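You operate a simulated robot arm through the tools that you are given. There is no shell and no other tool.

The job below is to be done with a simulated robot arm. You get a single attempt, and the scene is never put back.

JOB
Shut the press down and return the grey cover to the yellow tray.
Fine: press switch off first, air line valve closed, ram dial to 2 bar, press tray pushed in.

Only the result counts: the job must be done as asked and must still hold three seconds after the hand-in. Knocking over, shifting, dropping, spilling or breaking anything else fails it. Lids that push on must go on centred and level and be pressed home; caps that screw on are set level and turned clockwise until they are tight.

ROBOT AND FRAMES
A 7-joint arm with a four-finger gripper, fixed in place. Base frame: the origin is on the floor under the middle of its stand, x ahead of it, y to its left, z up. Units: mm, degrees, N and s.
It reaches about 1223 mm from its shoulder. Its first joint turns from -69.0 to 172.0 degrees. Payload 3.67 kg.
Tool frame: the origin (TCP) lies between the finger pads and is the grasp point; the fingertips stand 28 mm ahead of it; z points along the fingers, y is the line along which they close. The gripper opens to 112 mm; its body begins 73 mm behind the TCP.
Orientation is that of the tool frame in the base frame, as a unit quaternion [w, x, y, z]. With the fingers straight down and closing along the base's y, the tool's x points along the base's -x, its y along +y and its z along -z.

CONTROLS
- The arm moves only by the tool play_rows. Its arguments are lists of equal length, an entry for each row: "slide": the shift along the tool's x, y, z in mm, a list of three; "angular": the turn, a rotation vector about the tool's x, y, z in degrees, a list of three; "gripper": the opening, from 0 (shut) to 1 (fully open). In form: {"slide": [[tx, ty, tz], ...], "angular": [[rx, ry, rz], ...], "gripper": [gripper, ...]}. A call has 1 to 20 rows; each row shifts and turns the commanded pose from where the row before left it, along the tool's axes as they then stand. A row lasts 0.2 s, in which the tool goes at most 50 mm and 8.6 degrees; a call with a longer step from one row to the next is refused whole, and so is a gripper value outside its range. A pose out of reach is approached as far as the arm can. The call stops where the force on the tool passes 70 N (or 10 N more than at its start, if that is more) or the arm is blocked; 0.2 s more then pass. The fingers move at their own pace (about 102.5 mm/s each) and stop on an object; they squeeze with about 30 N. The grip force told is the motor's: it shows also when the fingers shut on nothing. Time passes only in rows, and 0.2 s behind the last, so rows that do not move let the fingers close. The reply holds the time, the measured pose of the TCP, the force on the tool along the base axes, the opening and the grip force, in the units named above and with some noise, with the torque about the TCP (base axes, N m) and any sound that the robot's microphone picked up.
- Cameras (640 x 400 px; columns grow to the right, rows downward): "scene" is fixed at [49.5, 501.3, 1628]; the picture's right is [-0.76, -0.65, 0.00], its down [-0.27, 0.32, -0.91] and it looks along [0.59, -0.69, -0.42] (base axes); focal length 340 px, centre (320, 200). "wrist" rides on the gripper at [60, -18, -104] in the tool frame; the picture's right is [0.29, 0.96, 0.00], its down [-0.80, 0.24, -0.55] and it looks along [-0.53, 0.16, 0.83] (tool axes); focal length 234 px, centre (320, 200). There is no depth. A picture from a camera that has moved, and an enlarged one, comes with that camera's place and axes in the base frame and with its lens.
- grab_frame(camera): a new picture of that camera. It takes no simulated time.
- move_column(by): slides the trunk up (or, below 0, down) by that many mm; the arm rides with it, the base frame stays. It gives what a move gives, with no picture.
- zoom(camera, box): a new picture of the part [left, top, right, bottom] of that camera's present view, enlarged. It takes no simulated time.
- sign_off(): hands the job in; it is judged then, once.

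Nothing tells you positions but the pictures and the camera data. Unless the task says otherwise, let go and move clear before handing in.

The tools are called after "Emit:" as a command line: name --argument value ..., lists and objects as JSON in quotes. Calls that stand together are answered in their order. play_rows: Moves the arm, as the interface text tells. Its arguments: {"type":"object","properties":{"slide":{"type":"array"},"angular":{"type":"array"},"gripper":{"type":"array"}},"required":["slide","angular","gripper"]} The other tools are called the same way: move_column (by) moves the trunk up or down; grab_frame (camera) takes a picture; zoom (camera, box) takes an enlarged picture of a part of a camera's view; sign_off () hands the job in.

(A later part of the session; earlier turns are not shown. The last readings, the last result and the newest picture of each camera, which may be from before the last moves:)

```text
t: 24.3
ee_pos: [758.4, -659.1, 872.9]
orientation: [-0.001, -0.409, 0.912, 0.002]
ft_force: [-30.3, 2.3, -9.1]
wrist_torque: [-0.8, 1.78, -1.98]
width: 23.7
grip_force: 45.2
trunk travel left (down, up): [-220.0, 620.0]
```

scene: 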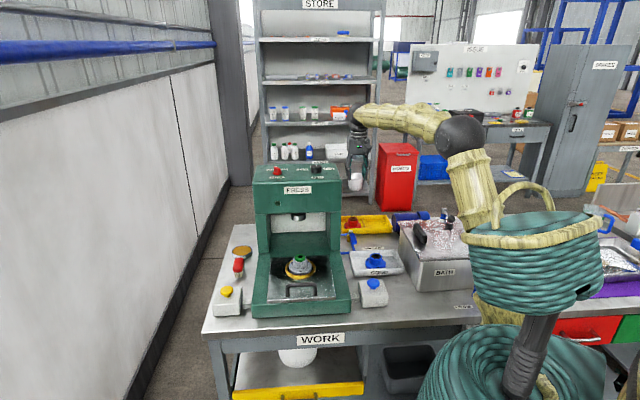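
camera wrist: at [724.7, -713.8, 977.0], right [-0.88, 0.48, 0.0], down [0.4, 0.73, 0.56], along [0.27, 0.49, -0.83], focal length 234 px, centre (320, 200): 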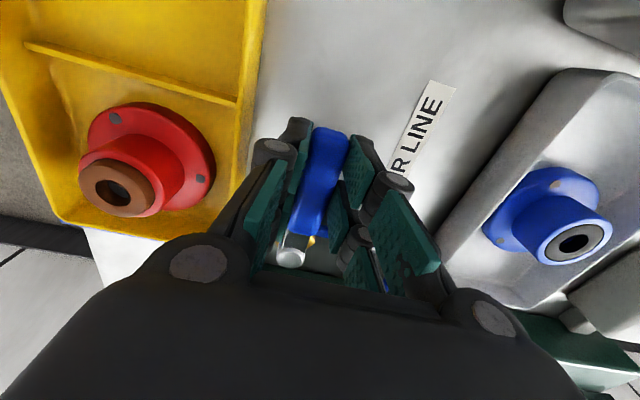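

It's hard against its stop, so the valve is closed. I'll relax, open just enough to clear the grip (the yellow tray is close), and lift.

Emit:
play_rows --slide '[[0, 3.0, 0], [0, 0, 0], [0, 0, 0], [0, 0, -15], [0, 0, -30], [0, 0, -40], [0, 0, 0]]' --angular '[[0, 0, 2.5], [0, 0, 0], [0, 0, 0], [0, 0, 0], [0, 0, 0], [0, 0, 0], [0, 0, 0]]' --gripper '[0.1, 0.28, 0.3, 0.3, 0.3, 0.3, 0.3]'

Emit:
grab_frame --camera "wrist"

Emit:
zoom --camera "scene" --box '[300, 180, 428, 280]'

```text
t: 25.9
ee_pos: [758.5, -659.1, 956.1]
orientation: [0.0, -0.39, 0.921, 0.0]
ft_force: [-0.8, -0.3, 0.7]
wrist_torque: [0.02, 0.0, -0.02]
width: 33.7
grip_force: 0.1
trunk travel left (down, up): [-220.0, 620.0]
```

```text
taken
camera wrist: at [728.4, -715.9, 1061.3], right [-0.89, 0.46, 0.0], down [0.38, 0.74, 0.55], along [0.26, 0.49, -0.83], focal length 234 px, centre (320, 200)
```

wrist: 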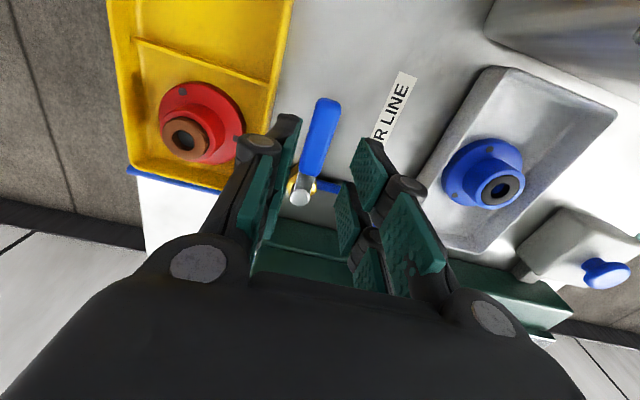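

```text
4.00 times, centred on (364, 230) of scene
camera zoom: at [49.5, 501.3, 1628.0], right [-0.76, -0.65, 0.0], down [-0.27, 0.32, -0.91], along [0.59, -0.69, -0.42], focal length 1361 px, centre (144, 80)
```

zoom: 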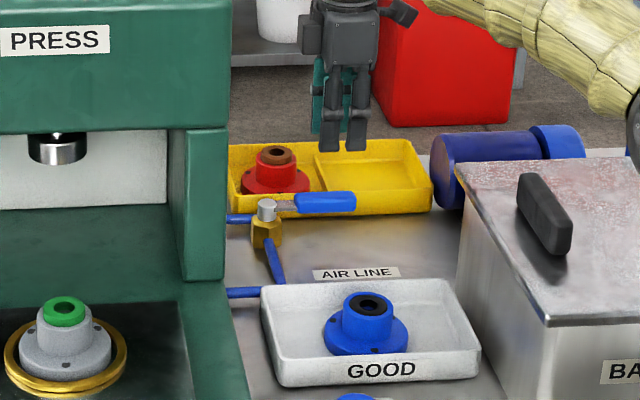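

The valve lever is now square across the pipe and everything else is undisturbed. While I'm here, I'll take a good look at the yellow tray for the later placement.

Emit:
zoom --camera "wrist" --box '[100, 0, 340, 200]'

Emit:
zoom --camera "scene" --box '[335, 205, 415, 255]'

```text
2.00 times, centred on (220, 100) of wrist
camera zoom: at [728.4, -715.9, 1061.3], right [-0.89, 0.46, 0.0], down [0.38, 0.74, 0.55], along [0.26, 0.49, -0.83], focal length 468 px, centre (520, 400)
```

zoom: 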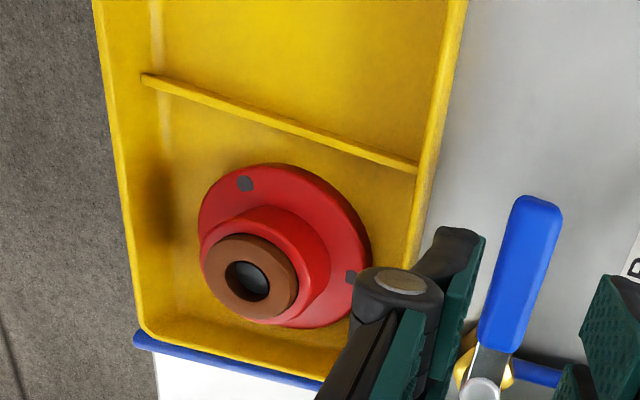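

```text
8.00 times, centred on (375, 230) of scene
camera zoom: at [49.5, 501.3, 1628.0], right [-0.76, -0.65, 0.0], down [-0.27, 0.32, -0.91], along [0.59, -0.69, -0.42], focal length 2721 px, centre (-120, -40)
```

zoom: 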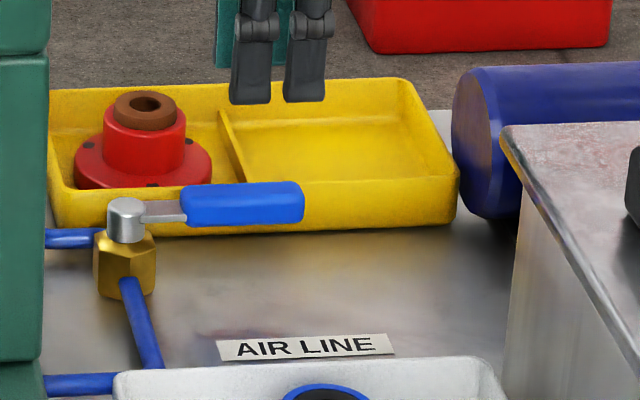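

Next is the RAM dial at about (866, -438), top z≈1194. I'll raise the trunk, then rotate and traverse above it.

Emit:
move_column --by 350

Emit:
play_rows --slide '[[0, 0, 0], [0, 0, 0], [0, 0, 0], [0, 0, 0], [0, 0, 0], [0, 0, 0], [0, 0, 0], [0, 0, 0], [0, 0, 0], [0, 0, 0], [0, 0, 0], [16, 46.4, 0], [16, 46.4, 0], [16, 46.4, 0], [16, 46.4, 0], [15.8, 46.6, 0], [0, 0, 0]]' --angular '[[0, 0, 8.26], [0, 0, 8.26], [0, 0, 8.26], [0, 0, 8.26], [0, 0, 8.26], [0, 0, 8.26], [0, 0, 8.26], [0, 0, 8.26], [0, 0, 8.26], [0, 0, 8.26], [0, 0, 8.26], [0, 0, 0], [0, 0, 0], [0, 0, 0], [0, 0, 0], [0, 0, 0], [0, 0, 0]]' --gripper '[0.7, 0.7, 0.7, 0.7, 0.7, 0.7, 0.7, 0.7, 0.7, 0.7, 0.7, 0.7, 0.7, 0.7, 0.7, 0.7, 0.7]'

Emit:
grab_frame --camera "wrist"

Emit:
zoom --camera "wrist" --box '[256, 80, 384, 160]'

```text
t: 29.3
ee_pos: [756.6, -659.9, 1306.2]
orientation: [0.0, -0.39, 0.921, 0.0]
ft_force: [-0.1, 0.5, -0.2]
wrist_torque: [-0.01, -0.04, 0.02]
width: 33.6
grip_force: 0.1
trunk travel left (down, up): [-570.0, 270.0]
```

```text
t: 32.9
ee_pos: [864.3, -439.9, 1307.0]
orientation: [0.001, 0.383, 0.924, 0.001]
ft_force: [0.3, 0.0, 0.5]
wrist_torque: [0.02, -0.03, 0.0]
width: 78.2
grip_force: 0.1
trunk travel left (down, up): [-570.0, 270.0]
```

```text
taken
camera wrist: at [809.2, -411.5, 1411.4], right [0.47, 0.88, 0.0], down [0.73, -0.4, 0.55], along [0.49, -0.26, -0.83], focal length 234 px, centre (320, 200)
```

wrist: 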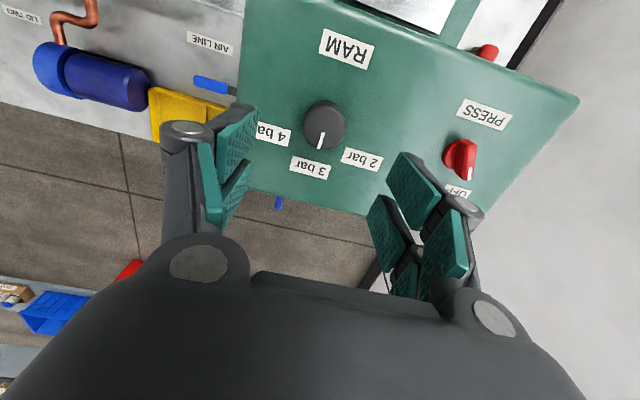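

```text
5.00 times, centred on (320, 120) of wrist
camera zoom: at [809.2, -411.5, 1411.4], right [0.47, 0.88, 0.0], down [0.73, -0.4, 0.55], along [0.49, -0.26, -0.83], focal length 1171 px, centre (320, 600)
```

zoom: 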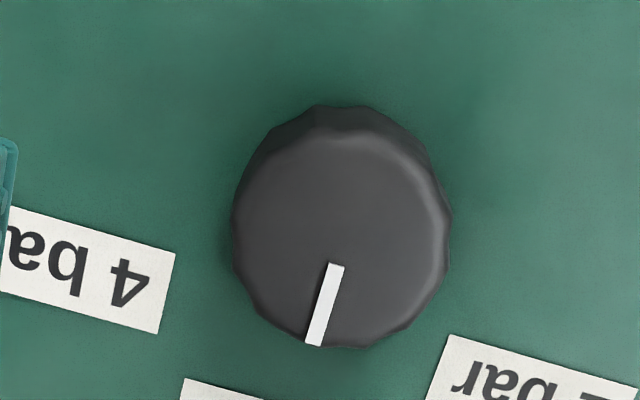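

The dial is centred at about (867.5, -438.6), 40 mm across, with its pointer on 3 bar. I'll descend around it and close.

Emit:
play_rows --slide '[[-1.3, 3.2, 35], [0, 0, 35], [0, 0, 20], [0, 0, 11], [0, 0, 0], [0, 0, 0], [0, 0, 0], [0, 0, 0]]' --angular '[[0, 0, 0], [0, 0, 0], [0, 0, 0], [0, 0, 0], [0, 0, 0], [0, 0, 0], [0, 0, 0], [0, 0, 0]]' --gripper '[0.7, 0.7, 0.65, 0.65, 0.5, 0.3, 0.2, 0.2]'

Emit:
grab_frame --camera "wrist"

Emit:
zoom --camera "scene" --box '[250, 120, 378, 200]'

```text
t: 34.7
ee_pos: [868.3, -437.0, 1205.9]
orientation: [-0.001, 0.383, 0.924, 0.0]
ft_force: [2.7, 3.5, 0.8]
wrist_torque: [0.06, -0.22, -0.01]
width: 40.5
grip_force: 45.3
trunk travel left (down, up): [-570.0, 270.0]
```

```text
taken
camera wrist: at [813.1, -408.1, 1311.0], right [0.47, 0.88, 0.0], down [0.73, -0.39, 0.55], along [0.49, -0.26, -0.83], focal length 234 px, centre (320, 200)
```

wrist: 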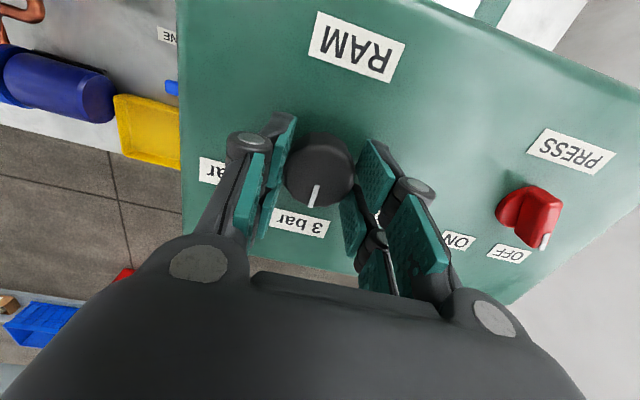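

```text
5.00 times, centred on (314, 160) of scene
camera zoom: at [49.5, 501.3, 1628.0], right [-0.76, -0.65, 0.0], down [-0.27, 0.32, -0.91], along [0.59, -0.69, -0.42], focal length 1701 px, centre (350, 400)
```

zoom: 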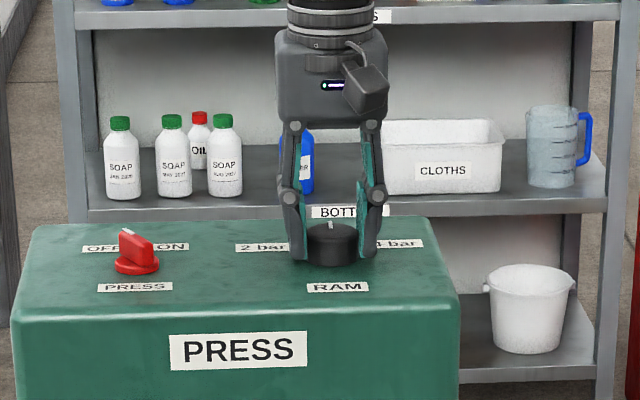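

The dial is gripped at 40.5 mm. I'll turn it 60° counter-clockwise to 2 bar.

Emit:
play_rows --slide '[[0, 0, 0], [0, 0, 0], [0, 0, 0], [0, 0, 0], [0, 0, 0], [0, 0, 0], [0, 0, 0], [0, 0, 0], [0, 0, 0]]' --angular '[[0, 0, -7.5], [0, 0, -7.5], [0, 0, -7.5], [0, 0, -7.5], [0, 0, -7.5], [0, 0, -7.5], [0, 0, -7.5], [0, 0, -7.5], [0, 0, 0]]' --gripper '[0.2, 0.2, 0.2, 0.2, 0.2, 0.2, 0.2, 0.2, 0.2]'

Emit:
grab_frame --camera "wrist"

Emit:
zoom --camera "wrist" --box '[240, 100, 400, 220]'

```text
t: 36.7
ee_pos: [868.0, -439.6, 1205.9]
orientation: [0.001, -0.13, 0.992, 0.0]
ft_force: [1.8, -8.8, 6.3]
wrist_torque: [-0.4, -0.3, -0.36]
width: 40.0
grip_force: 44.9
trunk travel left (down, up): [-570.0, 270.0]
```

```text
taken
camera wrist: at [814.4, -472.7, 1310.9], right [-0.53, 0.85, 0.0], down [0.71, 0.44, 0.56], along [0.47, 0.29, -0.83], focal length 234 px, centre (320, 200)
```

wrist: 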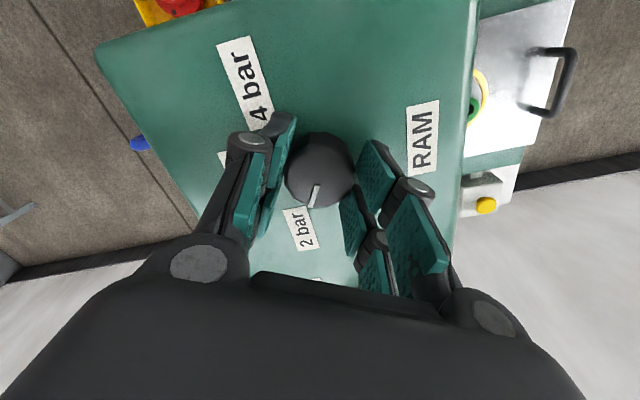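

```text
3.33 times, centred on (320, 160) of wrist
camera zoom: at [814.4, -472.7, 1310.9], right [-0.53, 0.85, 0.0], down [0.71, 0.44, 0.56], along [0.47, 0.29, -0.83], focal length 781 px, centre (320, 333)
```

zoom: 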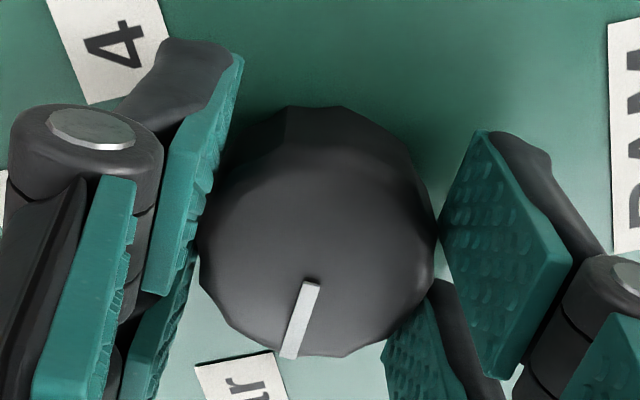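

The pointer now points at 2 bar. I'll release, lift, and verify the angle.

Emit:
play_rows --slide '[[0, 0, 0], [0, 0, 0], [0, 0, 0], [0, 0, -20], [0, 0, -40], [0, 0, -40], [0, 0, 0]]' --angular '[[0, 0, 0], [0, 0, 0], [0, 0, 0], [0, 0, 0], [0, 0, 0], [0, 0, 0], [0, 0, 0]]' --gripper '[0.45, 0.6, 0.7, 0.7, 0.7, 0.7, 0.7]'

Emit:
zoom --camera "wrist" --box '[240, 60, 400, 160]'

Emit:
zoom --camera "scene" --box '[250, 140, 378, 220]'

```text
t: 38.3
ee_pos: [870.6, -436.9, 1305.4]
orientation: [0.0, -0.13, 0.992, 0.002]
ft_force: [-1.0, -0.1, 0.1]
wrist_torque: [0.0, 0.03, 0.0]
width: 78.3
grip_force: 0.0
trunk travel left (down, up): [-570.0, 270.0]
```

```text
4.00 times, centred on (320, 110) of wrist
camera zoom: at [816.6, -471.3, 1411.2], right [-0.53, 0.85, 0.0], down [0.71, 0.44, 0.55], along [0.47, 0.29, -0.83], focal length 937 px, centre (320, 560)
```

zoom: 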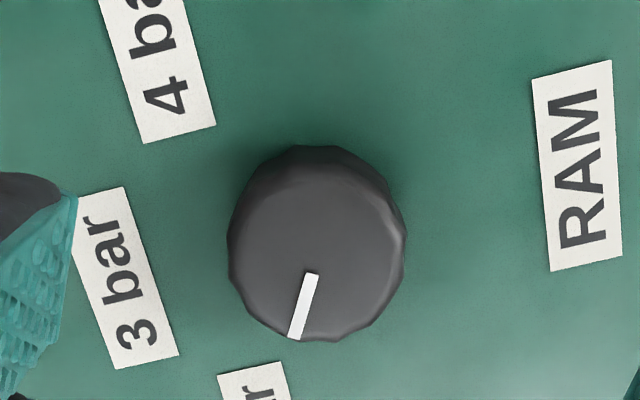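

```text
5.00 times, centred on (314, 180) of scene
camera zoom: at [49.5, 501.3, 1628.0], right [-0.76, -0.65, 0.0], down [-0.27, 0.32, -0.91], along [0.59, -0.69, -0.42], focal length 1701 px, centre (350, 300)
```

zoom: 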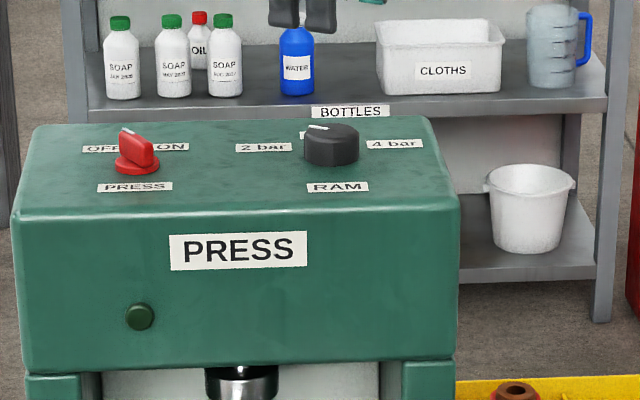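

The dial reads 2 bar (pointer at about 16°, in line with the label). Next is the grey cover on the press tray at about (764, -235), so I'll move above it with the fingers set to close front-to-back.

Emit:
play_rows --slide '[[0, 0, 0], [0, 0, 0], [0, 0, 0], [0, 0, 0], [-13.5, 43.6, 0], [-13.5, 43.6, 0], [-13.5, 43.6, 0], [-13.5, 43.6, 0], [-13.4, 43.7, 0], [0, 0, 0]]' --angular '[[0, 0, -7.5], [0, 0, -7.5], [0, 0, -7.5], [0, 0, -7.6], [0, 0, 0], [0, 0, 0], [0, 0, 0], [0, 0, 0], [0, 0, 0], [0, 0, 0]]' --gripper '[0.8, 0.8, 0.8, 0.8, 0.8, 0.8, 0.8, 0.8, 0.8, 0.8]'

Emit:
grab_frame --camera "wrist"

Emit:
grab_frame --camera "scene"

```text
t: 40.5
ee_pos: [762.5, -236.6, 1303.2]
orientation: [0.0, -0.384, 0.923, 0.001]
ft_force: [0.5, -0.5, 0.9]
wrist_torque: [0.02, 0.02, 0.0]
width: 89.3
grip_force: 0.0
trunk travel left (down, up): [-570.0, 270.0]
```

```text
taken
camera wrist: at [732.3, -293.0, 1409.1], right [-0.88, 0.47, 0.0], down [0.39, 0.73, 0.55], along [0.26, 0.49, -0.83], focal length 234 px, centre (320, 200)
```

wrist: 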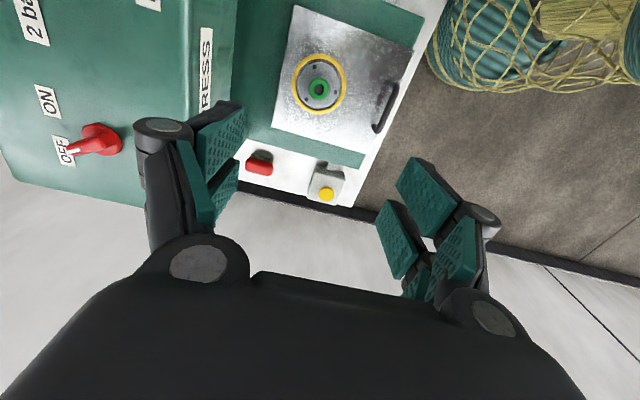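

```text
taken
```

scene: 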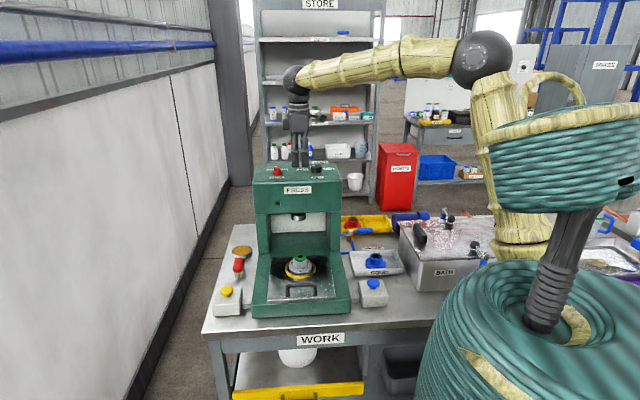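

The cover is directly below. I'll zoom for detail, then lower the trunk.

Emit:
zoom --camera "wrist" --box '[256, 40, 384, 120]'

Emit:
move_column --by -220

Emit:
grab_frame --camera "wrist"

Emit:
zoom --camera "wrist" --box '[256, 60, 384, 160]'

Emit:
zoom --camera "scene" --box '[230, 170, 370, 310]'

```text
5.00 times, centred on (320, 80) of wrist
camera zoom: at [732.3, -293.0, 1409.1], right [-0.88, 0.47, 0.0], down [0.39, 0.73, 0.55], along [0.26, 0.49, -0.83], focal length 1171 px, centre (320, 800)
```

zoom: 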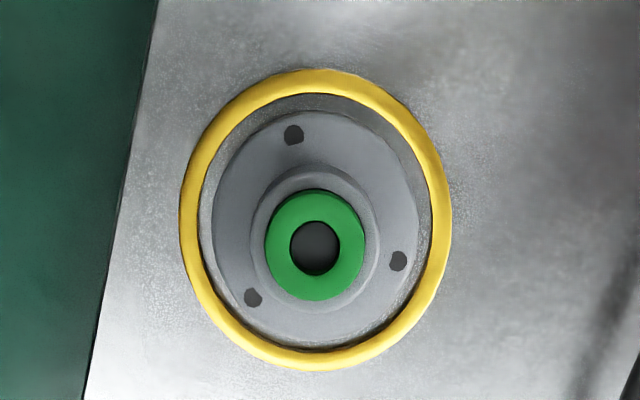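

```text
t: 42.9
ee_pos: [761.0, -235.2, 1085.4]
orientation: [-0.001, -0.384, 0.923, 0.0]
ft_force: [0.1, 0.3, 0.7]
wrist_torque: [-0.01, 0.0, -0.01]
width: 89.8
grip_force: 0.1
trunk travel left (down, up): [-350.0, 490.0]
```

```text
taken
camera wrist: at [731.5, -291.6, 1190.5], right [-0.88, 0.47, 0.0], down [0.39, 0.73, 0.55], along [0.26, 0.49, -0.83], focal length 234 px, centre (320, 200)
```

wrist: 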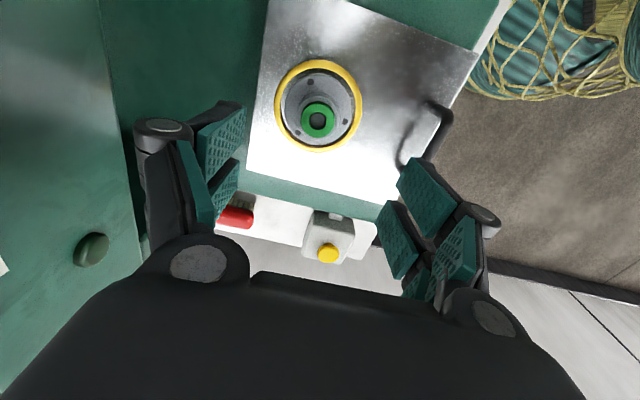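

```text
4.00 times, centred on (320, 110) of wrist
camera zoom: at [731.5, -291.6, 1190.5], right [-0.88, 0.47, 0.0], down [0.39, 0.73, 0.55], along [0.26, 0.49, -0.83], focal length 937 px, centre (320, 560)
```

zoom: 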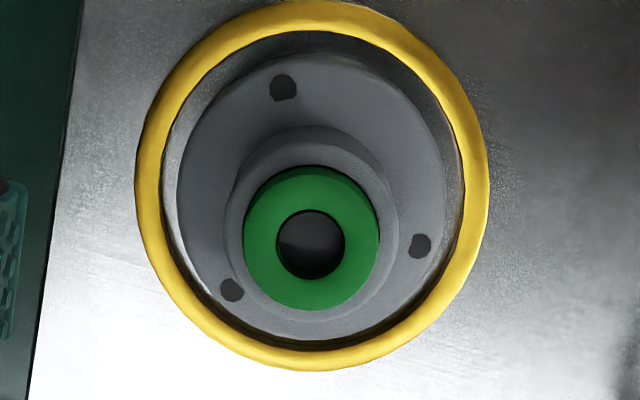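

```text
2.86 times, centred on (300, 240) of scene
camera zoom: at [49.5, 501.3, 1628.0], right [-0.76, -0.65, 0.0], down [-0.27, 0.32, -0.91], along [0.59, -0.69, -0.42], focal length 972 px, centre (377, 86)
```

zoom: 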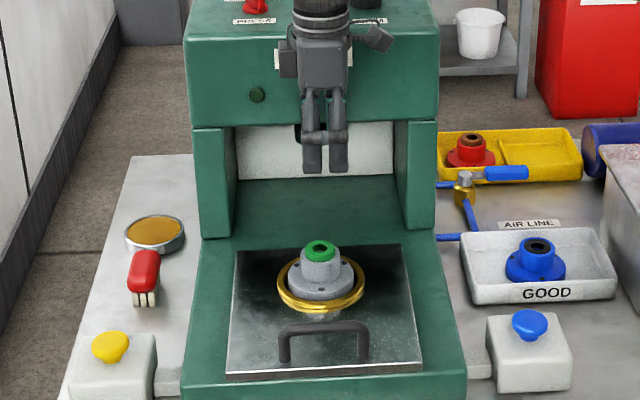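

Triangulation puts the cover axis at about (765.6, -233.5): flange top z≈883, grey hub 49 mm across with its top at z≈915, green insert to z≈932, tray plate z≈867. I'll centre over it and come down in two stages.

Emit:
play_rows --slide '[[-4.4, -2.1, 0], [0, 0, 0]]' --angular '[[0, 0, 0], [0, 0, 0]]' --gripper '[0.8, 0.8]'

Emit:
move_column --by -100

Emit:
grab_frame --camera "wrist"

Emit:
zoom --camera "scene" --box '[230, 170, 370, 310]'

```text
t: 43.5
ee_pos: [765.4, -234.1, 1085.1]
orientation: [0.0, -0.383, 0.924, 0.0]
ft_force: [-0.2, -0.6, 0.4]
wrist_torque: [0.02, 0.0, 0.02]
width: 89.6
grip_force: 0.1
trunk travel left (down, up): [-350.0, 490.0]
```

```text
t: 44.8
ee_pos: [765.0, -233.3, 986.6]
orientation: [0.0, -0.384, 0.923, 0.0]
ft_force: [0.0, -0.1, 0.6]
wrist_torque: [0.02, 0.0, 0.02]
width: 89.6
grip_force: 0.2
trunk travel left (down, up): [-250.0, 590.0]
```

```text
taken
camera wrist: at [735.9, -290.0, 1090.5], right [-0.88, 0.47, 0.0], down [0.39, 0.73, 0.55], along [0.26, 0.49, -0.83], focal length 234 px, centre (320, 200)
```

wrist: 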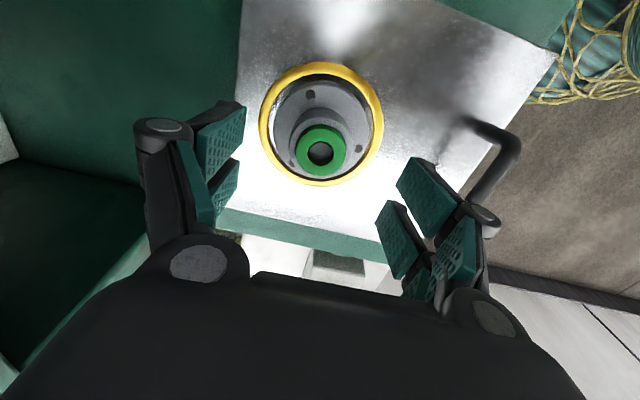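

```text
2.86 times, centred on (300, 240) of scene
camera zoom: at [49.5, 501.3, 1628.0], right [-0.76, -0.65, 0.0], down [-0.27, 0.32, -0.91], along [0.59, -0.69, -0.42], focal length 972 px, centre (377, 86)
```

zoom: 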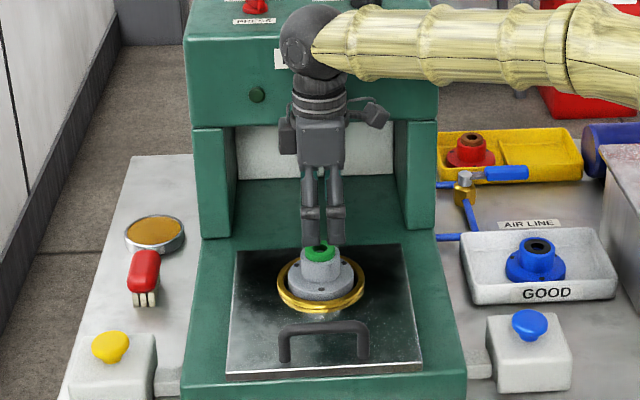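

The cover is centred between the fingers. I'll descend to the hub and close.

Emit:
play_rows --slide '[[0, 0, 30], [0, 0, 22], [0, 0, 14], [0, 0, 0], [0, 0, 0], [0, 0, 0], [0, 0, 0], [0, 0, 0]]' --angular '[[0, 0, 0], [0, 0, 0], [0, 0, 0], [0, 0, 0], [0, 0, 0], [0, 0, 0], [0, 0, 0], [0, 0, 0]]' --gripper '[0.8, 0.75, 0.7, 0.7, 0.5, 0.35, 0.25, 0.25]'

Emit:
grab_frame --camera "wrist"

Emit:
zoom --camera "scene" --box '[260, 210, 340, 310]'

```text
t: 46.6
ee_pos: [766.1, -233.6, 918.3]
orientation: [0.0, -0.383, 0.924, 0.0]
ft_force: [-0.5, 0.5, -0.4]
wrist_torque: [0.08, 0.0, -0.02]
width: 48.4
grip_force: 29.9
trunk travel left (down, up): [-250.0, 590.0]
```

```text
taken
camera wrist: at [736.5, -289.2, 1024.0], right [-0.88, 0.47, 0.0], down [0.39, 0.73, 0.55], along [0.26, 0.49, -0.83], focal length 234 px, centre (320, 200)
```

wrist: 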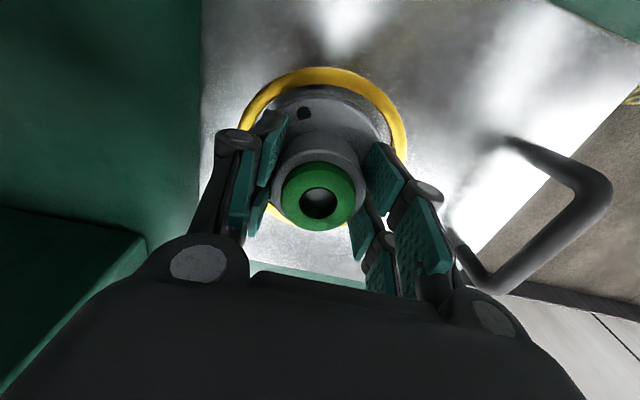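

```text
4.00 times, centred on (300, 260) of scene
camera zoom: at [49.5, 501.3, 1628.0], right [-0.76, -0.65, 0.0], down [-0.27, 0.32, -0.91], along [0.59, -0.69, -0.42], focal length 1361 px, centre (400, -40)
```

zoom: 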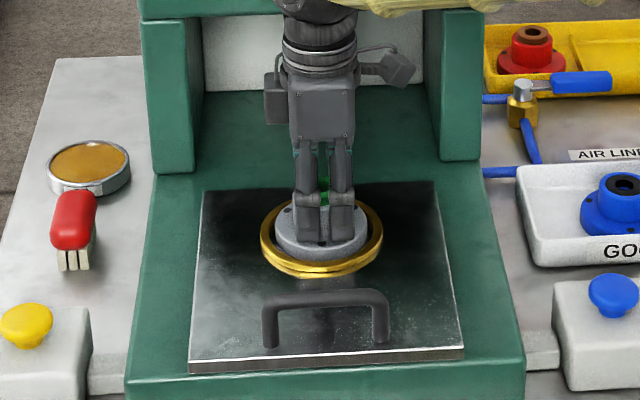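

The hub is gripped at 48 mm. I'll lift slowly and check that only the cover comes up.

Emit:
play_rows --slide '[[0, 0, -4], [0, 0, -8], [0, 0, -15], [0, 0, -20], [0, 0, 0]]' --angular '[[0, 0, 0], [0, 0, 0], [0, 0, 0], [0, 0, 0], [0, 0, 0]]' --gripper '[0.2, 0.2, 0.2, 0.2, 0.2]'

Emit:
grab_frame --camera "wrist"

Emit:
zoom --camera "scene" --box '[260, 210, 340, 310]'

```text
t: 47.8
ee_pos: [766.5, -233.7, 966.0]
orientation: [0.0, -0.383, 0.924, 0.0]
ft_force: [-1.1, -0.9, -2.8]
wrist_torque: [-0.01, 0.0, 0.0]
width: 48.2
grip_force: 30.1
trunk travel left (down, up): [-250.0, 590.0]
```

```text
taken
camera wrist: at [736.5, -289.8, 1071.8], right [-0.88, 0.47, 0.0], down [0.39, 0.73, 0.55], along [0.26, 0.49, -0.83], focal length 234 px, centre (320, 200)
```

wrist: 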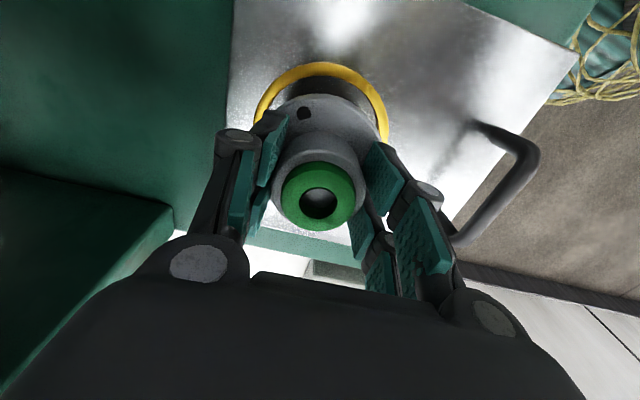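

```text
4.00 times, centred on (300, 260) of scene
camera zoom: at [49.5, 501.3, 1628.0], right [-0.76, -0.65, 0.0], down [-0.27, 0.32, -0.91], along [0.59, -0.69, -0.42], focal length 1361 px, centre (400, -40)
```

zoom: 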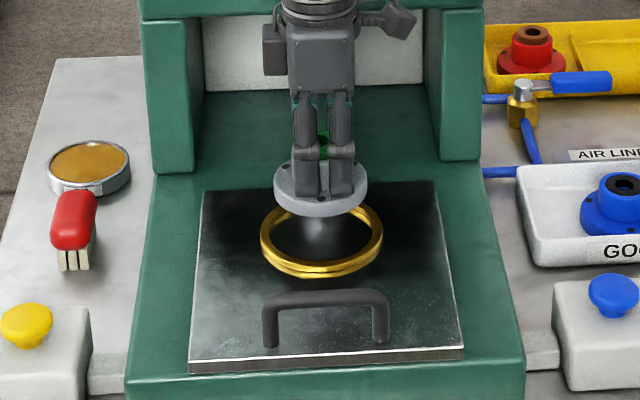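

Only the cover came up (about 0.3 kg) and the yellow ring stayed on the tray. I'll raise the trunk so the cover clears the press top, then traverse to above the yellow tray's empty compartment.

Emit:
move_column --by 350

Emit:
play_rows --slide '[[23.77, -25.05, 0], [23.77, -25.05, 0], [23.77, -25.05, 0], [23.77, -25.05, 0], [23.77, -25.05, 0], [23.77, -25.05, 0], [23.77, -25.05, 0], [23.77, -25.05, 0], [23.77, -25.05, 0], [23.77, -25.05, 0], [23.77, -25.05, 0], [23.77, -25.05, 0], [23.77, -25.05, 0], [23.77, -25.05, 0], [23.77, -25.05, 0], [23.77, -25.05, 0], [0, 0, 0]]' --angular '[[0, 0, 0], [0, 0, 0], [0, 0, 0], [0, 0, 0], [0, 0, 0], [0, 0, 0], [0, 0, 0], [0, 0, 0], [0, 0, 0], [0, 0, 0], [0, 0, 0], [0, 0, 0], [0, 0, 0], [0, 0, 0], [0, 0, 0], [0, 0, 0], [0, 0, 0]]' --gripper '[0.2, 0.2, 0.2, 0.2, 0.2, 0.2, 0.2, 0.2, 0.2, 0.2, 0.2, 0.2, 0.2, 0.2, 0.2, 0.2, 0.2]'

Emit:
grab_frame --camera "wrist"

Emit:
grab_frame --camera "scene"

```text
t: 51.2
ee_pos: [766.5, -233.4, 1317.3]
orientation: [0.0, -0.384, 0.923, 0.0]
ft_force: [0.0, 0.6, -1.7]
wrist_torque: [0.01, 0.02, 0.01]
width: 48.3
grip_force: 29.8
trunk travel left (down, up): [-600.0, 240.0]
```

```text
t: 54.8
ee_pos: [781.4, -790.4, 1316.4]
orientation: [0.001, -0.384, 0.923, 0.002]
ft_force: [-0.3, 0.6, -2.6]
wrist_torque: [0.02, -0.07, -0.03]
width: 48.4
grip_force: 29.9
trunk travel left (down, up): [-600.0, 240.0]
```

```text
taken
camera wrist: at [751.7, -847.8, 1420.1], right [-0.88, 0.47, 0.0], down [0.39, 0.73, 0.56], along [0.26, 0.49, -0.83], focal length 234 px, centre (320, 200)
```

wrist: 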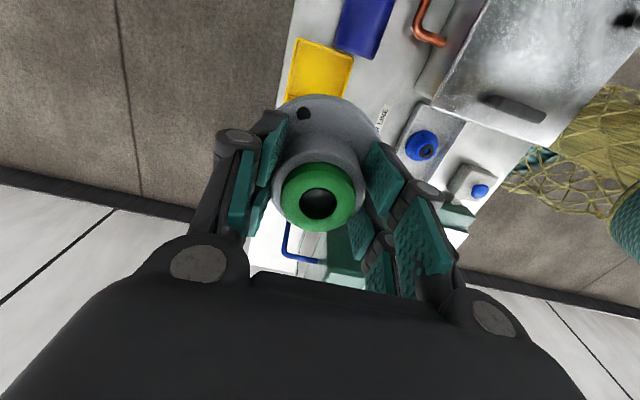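

```text
taken
```

scene: 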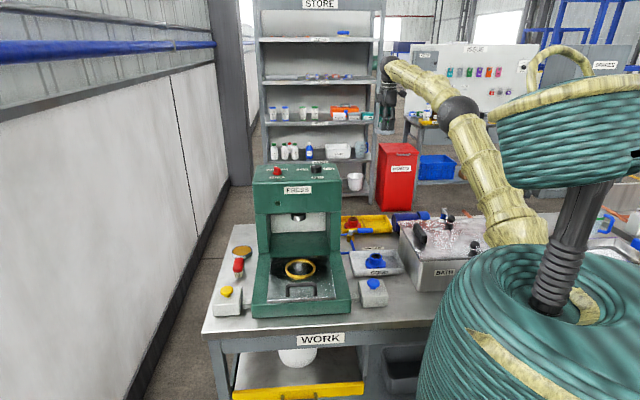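

The cover is held above the tray area and the empty compartment is visible past it. I'll zoom to locate its walls.

Emit:
zoom --camera "wrist" --box '[256, 20, 384, 100]'

Emit:
zoom --camera "scene" --box '[330, 205, 426, 265]'

```text
5.00 times, centred on (320, 60) of wrist
camera zoom: at [751.7, -847.8, 1420.1], right [-0.88, 0.47, 0.0], down [0.39, 0.73, 0.56], along [0.26, 0.49, -0.83], focal length 1171 px, centre (320, 900)
```

zoom: 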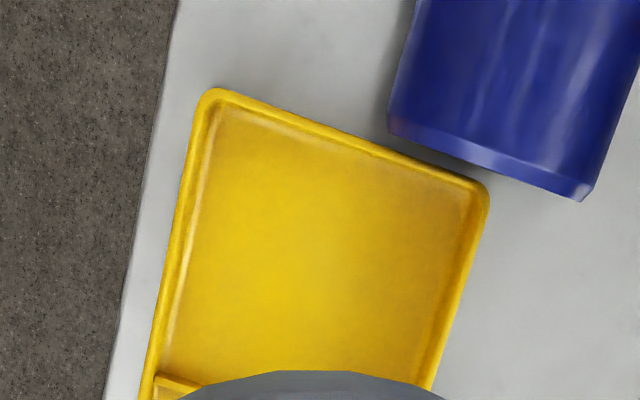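

```text
6.67 times, centred on (378, 235) of scene
camera zoom: at [49.5, 501.3, 1628.0], right [-0.76, -0.65, 0.0], down [-0.27, 0.32, -0.91], along [0.59, -0.69, -0.42], focal length 2268 px, centre (-67, -33)
```

zoom: 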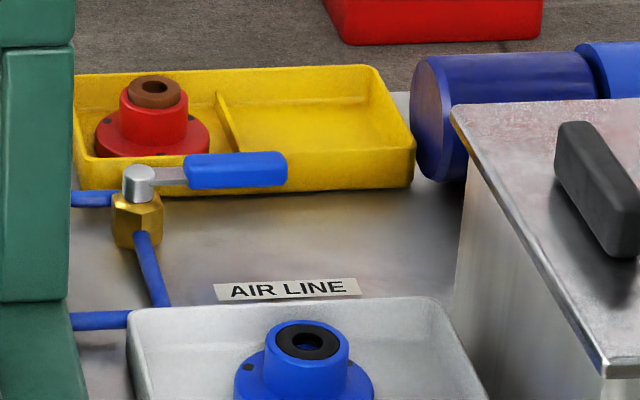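

The compartment runs between side walls at about ±52 mm with its centre at about (780, -788.5), and I'm essentially over it. I'll lower the trunk partway, keeping the forearm high over the BATH box, then check.

Emit:
move_column --by -300

Emit:
grab_frame --camera "wrist"

Emit:
grab_frame --camera "scene"

Emit:
zoom --camera "scene" --box '[330, 165, 426, 265]'

```text
t: 57.8
ee_pos: [782.3, -787.6, 1015.9]
orientation: [0.0, -0.384, 0.923, 0.0]
ft_force: [-0.2, -0.6, -2.9]
wrist_torque: [-0.03, 0.0, 0.03]
width: 48.1
grip_force: 30.2
trunk travel left (down, up): [-300.0, 540.0]
```

```text
taken
camera wrist: at [752.4, -843.5, 1120.7], right [-0.88, 0.47, 0.0], down [0.39, 0.73, 0.55], along [0.26, 0.49, -0.83], focal length 234 px, centre (320, 200)
```

wrist: 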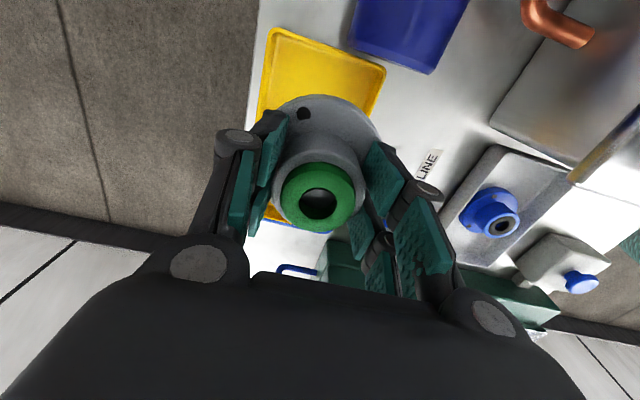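

```text
taken
```

scene: 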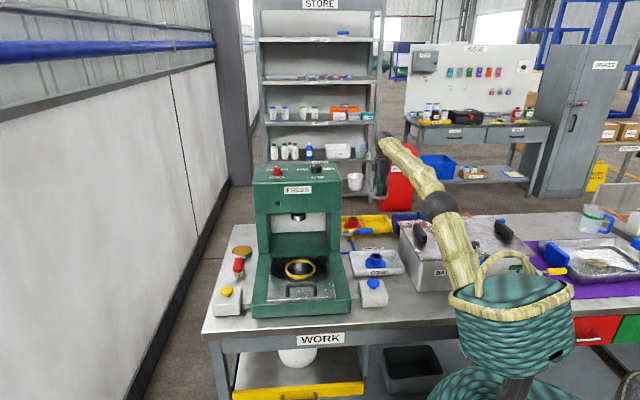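

```text
4.00 times, centred on (378, 215) of scene
camera zoom: at [49.5, 501.3, 1628.0], right [-0.76, -0.65, 0.0], down [-0.27, 0.32, -0.91], along [0.59, -0.69, -0.42], focal length 1361 px, centre (88, 140)
```

zoom: 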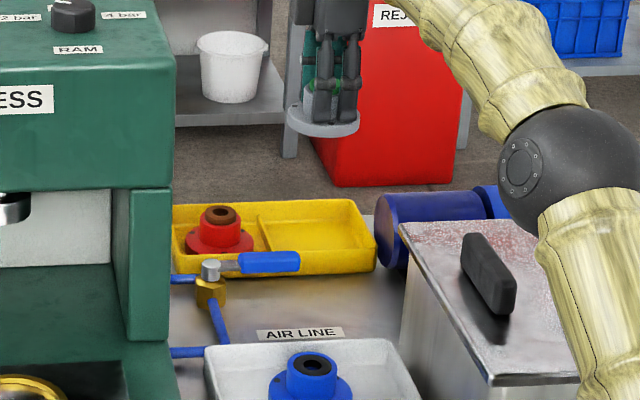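

The cover hangs level above the tray. I'll measure the compartment again at this closer range.

Emit:
zoom --camera "wrist" --box '[240, 10, 400, 110]'

```text
4.00 times, centred on (320, 60) of wrist
camera zoom: at [752.4, -843.5, 1120.7], right [-0.88, 0.47, 0.0], down [0.39, 0.73, 0.55], along [0.26, 0.49, -0.83], focal length 937 px, centre (320, 760)
```

zoom: 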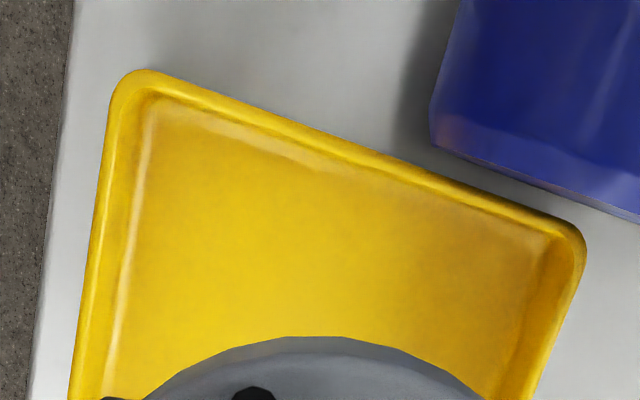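

The two heights agree: the rim is at z≈848 and the compartment centre is near (782.8, -791). I'll shift a few mm and descend to just above the floor.

Emit:
play_rows --slide '[[3, -3, 0], [0, 0, 30], [0, 0, 30], [0, 0, 30], [0, 0, 20], [0, 0, 0]]' --angular '[[0, 0, 0], [0, 0, 0], [0, 0, 0], [0, 0, 0], [0, 0, 0], [0, 0, 0]]' --gripper '[0.2, 0.2, 0.2, 0.2, 0.2, 0.2]'

Emit:
grab_frame --camera "wrist"

Emit:
zoom --camera "scene" --box '[330, 165, 458, 265]'

```text
t: 59.2
ee_pos: [782.2, -791.7, 903.7]
orientation: [0.001, -0.384, 0.923, 0.0]
ft_force: [0.1, -0.4, -1.1]
wrist_torque: [-0.04, -0.01, 0.0]
width: 48.4
grip_force: 30.0
trunk travel left (down, up): [-300.0, 540.0]
```

```text
taken
camera wrist: at [752.4, -847.6, 1010.0], right [-0.88, 0.47, 0.0], down [0.39, 0.73, 0.55], along [0.26, 0.49, -0.83], focal length 234 px, centre (320, 200)
```

wrist: 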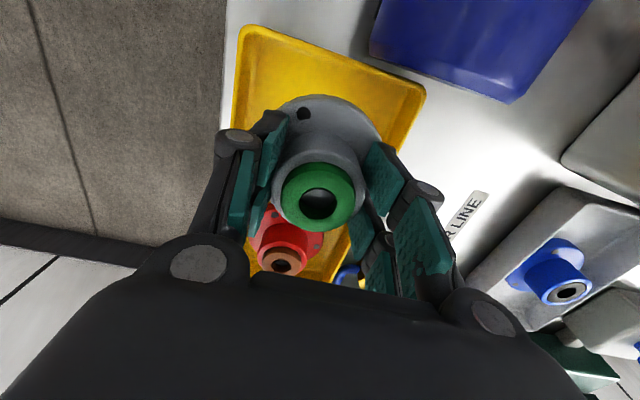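

```text
4.00 times, centred on (394, 215) of scene
camera zoom: at [49.5, 501.3, 1628.0], right [-0.76, -0.65, 0.0], down [-0.27, 0.32, -0.91], along [0.59, -0.69, -0.42], focal length 1361 px, centre (24, 140)
```

zoom: 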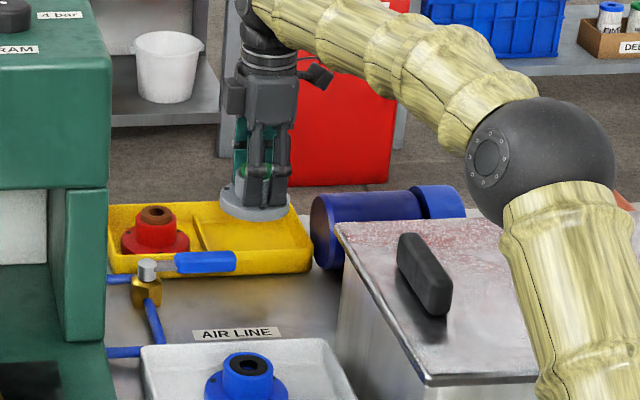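

The cover is just entering the compartment and is centred. I'll lower it gently to the floor.

Emit:
play_rows --slide '[[0, 0, 12], [0, 0, 10], [0, 0, 5], [0, 0, 0]]' --angular '[[0, 0, 0], [0, 0, 0], [0, 0, 0], [0, 0, 0]]' --gripper '[0.2, 0.2, 0.2, 0.2]'

Emit:
grab_frame --camera "wrist"

Emit:
zoom --camera "scene" --box '[340, 195, 420, 255]'

```text
t: 60.2
ee_pos: [781.3, -791.8, 876.5]
orientation: [0.0, -0.384, 0.923, 0.0]
ft_force: [0.0, 1.0, -2.6]
wrist_torque: [-0.02, 0.05, -0.04]
width: 48.1
grip_force: 30.2
trunk travel left (down, up): [-300.0, 540.0]
```

```text
taken
camera wrist: at [752.8, -847.7, 983.3], right [-0.88, 0.47, 0.0], down [0.39, 0.73, 0.55], along [0.26, 0.49, -0.83], focal length 234 px, centre (320, 200)
```

wrist: 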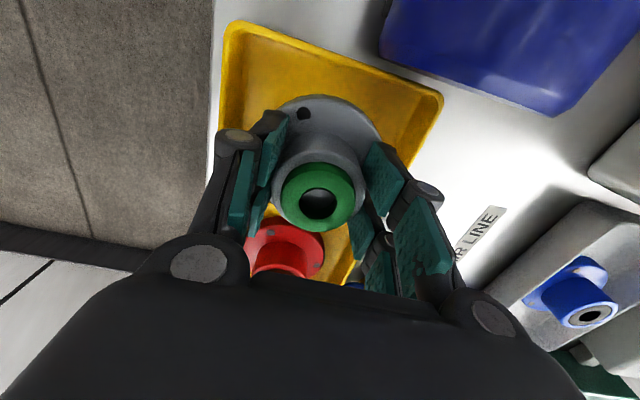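

```text
6.67 times, centred on (380, 225) of scene
camera zoom: at [49.5, 501.3, 1628.0], right [-0.76, -0.65, 0.0], down [-0.27, 0.32, -0.91], along [0.59, -0.69, -0.42], focal length 2268 px, centre (-80, 33)
```

zoom: 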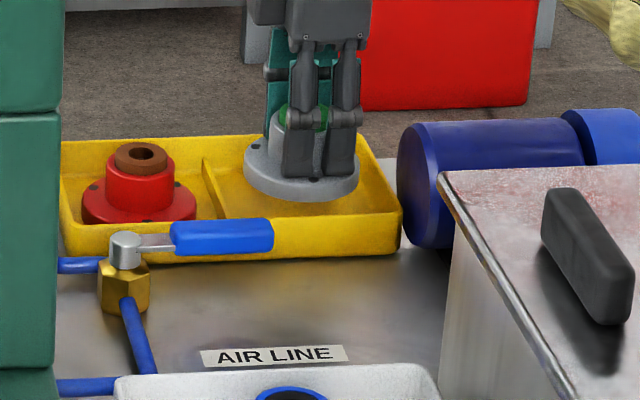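

A little above the floor still. I'll step down in small increments while watching the force.

Emit:
play_rows --slide '[[0, 0, 3], [0, 0, 3], [0, 0, 2], [0, 0, 0]]' --angular '[[0, 0, 0], [0, 0, 0], [0, 0, 0], [0, 0, 0]]' --gripper '[0.2, 0.2, 0.2, 0.2]'

```text
t: 61.2
ee_pos: [783.1, -791.8, 869.9]
orientation: [0.0, -0.384, 0.923, 0.0]
ft_force: [-0.2, 0.0, -2.7]
wrist_torque: [0.0, 0.01, 0.02]
width: 48.2
grip_force: 29.9
trunk travel left (down, up): [-300.0, 540.0]
```

Emit:
play_rows --slide '[[0, 0, 2], [0, 0, 2], [0, 0, 2], [0, 0, 0]]' --angular '[[0, 0, 0], [0, 0, 0], [0, 0, 0], [0, 0, 0]]' --gripper '[0.2, 0.2, 0.2, 0.2]'

Emit:
zoom --camera "scene" --box '[340, 195, 420, 255]'

```text
t: 62.2
ee_pos: [782.0, -792.1, 864.4]
orientation: [0.0, -0.383, 0.924, 0.001]
ft_force: [0.3, 0.7, -2.7]
wrist_torque: [-0.02, 0.0, -0.02]
width: 48.3
grip_force: 30.0
trunk travel left (down, up): [-300.0, 540.0]
```

```text
6.67 times, centred on (380, 225) of scene
camera zoom: at [49.5, 501.3, 1628.0], right [-0.76, -0.65, 0.0], down [-0.27, 0.32, -0.91], along [0.59, -0.69, -0.42], focal length 2268 px, centre (-80, 33)
```

zoom: 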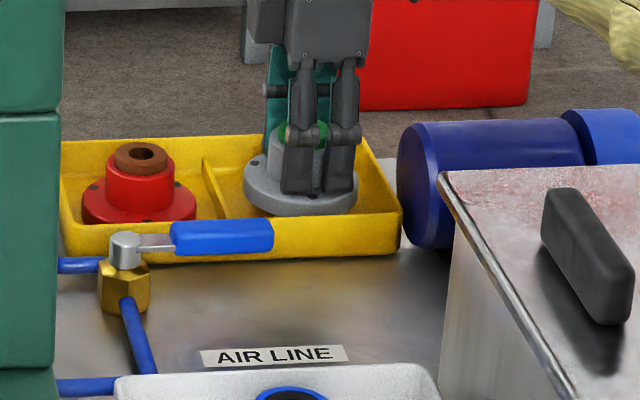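

Emit:
play_rows --slide '[[0, 0, 2], [0, 0, 2], [0, 0, 0]]' --angular '[[0, 0, 0], [0, 0, 0], [0, 0, 0]]' --gripper '[0.2, 0.2, 0.2]'

```text
t: 63.0
ee_pos: [782.4, -791.5, 859.4]
orientation: [0.0, -0.383, 0.924, 0.0]
ft_force: [0.7, -0.1, -1.5]
wrist_torque: [0.01, 0.0, -0.02]
width: 48.4
grip_force: 29.9
trunk travel left (down, up): [-300.0, 540.0]
```

Emit:
play_rows --slide '[[0, 0, 1.5], [0, 0, 1.5], [0, 0, 0]]' --angular '[[0, 0, 0], [0, 0, 0], [0, 0, 0]]' --gripper '[0.2, 0.2, 0.2]'

Emit:
zoom --camera "scene" --box '[340, 195, 420, 255]'

```text
t: 63.8
ee_pos: [782.8, -792.5, 856.8]
orientation: [0.0, -0.384, 0.924, 0.001]
ft_force: [0.3, 1.1, -3.1]
wrist_torque: [-0.03, 0.01, 0.03]
width: 47.9
grip_force: 30.1
trunk travel left (down, up): [-300.0, 540.0]
```

```text
6.67 times, centred on (380, 225) of scene
camera zoom: at [49.5, 501.3, 1628.0], right [-0.76, -0.65, 0.0], down [-0.27, 0.32, -0.91], along [0.59, -0.69, -0.42], focal length 2268 px, centre (-80, 33)
```

zoom: 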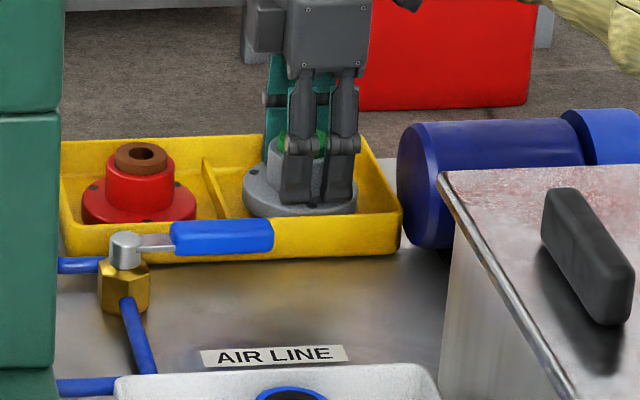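

Emit:
play_rows --slide '[[0, 0, 1.5], [0, 0, 1.5], [0, 0, 0]]' --angular '[[0, 0, 0], [0, 0, 0], [0, 0, 0]]' --gripper '[0.2, 0.2, 0.2]'

```text
t: 64.6
ee_pos: [783.0, -790.7, 854.8]
orientation: [0.0, -0.383, 0.924, 0.0]
ft_force: [-0.1, 0.5, -2.8]
wrist_torque: [-0.04, 0.03, 0.04]
width: 48.2
grip_force: 30.0
trunk travel left (down, up): [-300.0, 540.0]
```

Emit:
play_rows --slide '[[0, 0, 1.5], [0, 0, 1.5], [0, 0, 0]]' --angular '[[0, 0, 0], [0, 0, 0], [0, 0, 0]]' --gripper '[0.2, 0.2, 0.2]'

Emit:
grab_frame --camera "wrist"

Emit:
zoom --camera "scene" --box '[340, 195, 420, 255]'

```text
t: 65.4
ee_pos: [781.6, -790.7, 850.9]
orientation: [0.0, -0.384, 0.923, -0.001]
ft_force: [-0.3, 1.0, -2.2]
wrist_torque: [0.02, 0.0, 0.0]
width: 48.3
grip_force: 30.6
trunk travel left (down, up): [-300.0, 540.0]
```

```text
taken
camera wrist: at [752.5, -847.5, 956.3], right [-0.88, 0.47, 0.0], down [0.39, 0.73, 0.55], along [0.26, 0.49, -0.83], focal length 234 px, centre (320, 200)
```

wrist: 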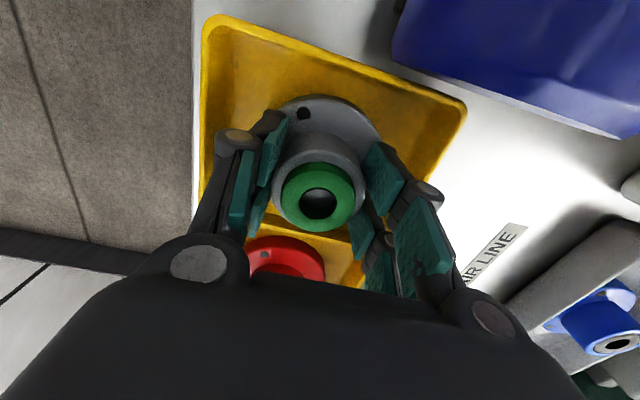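

```text
6.67 times, centred on (380, 225) of scene
camera zoom: at [49.5, 501.3, 1628.0], right [-0.76, -0.65, 0.0], down [-0.27, 0.32, -0.91], along [0.59, -0.69, -0.42], focal length 2268 px, centre (-80, 33)
```

zoom: 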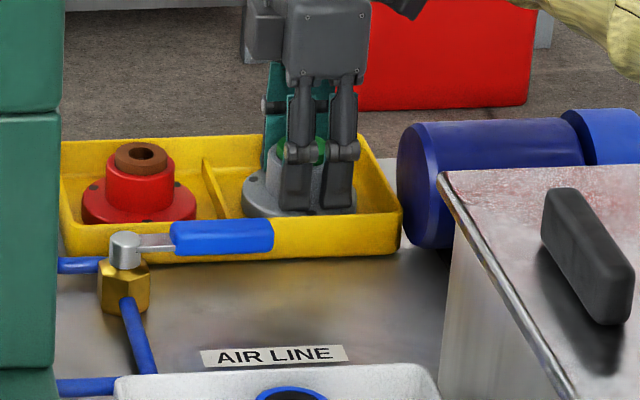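

Emit:
play_rows --slide '[[0, 0, 1.5], [0, 0, 1.5], [0, 0, 0]]' --angular '[[0, 0, 0], [0, 0, 0], [0, 0, 0]]' --gripper '[0.2, 0.2, 0.2]'

```text
t: 66.2
ee_pos: [781.8, -791.8, 848.0]
orientation: [0.0, -0.384, 0.923, 0.001]
ft_force: [0.0, 0.6, -1.9]
wrist_torque: [-0.04, 0.01, -0.04]
width: 48.2
grip_force: 30.0
trunk travel left (down, up): [-300.0, 540.0]
```

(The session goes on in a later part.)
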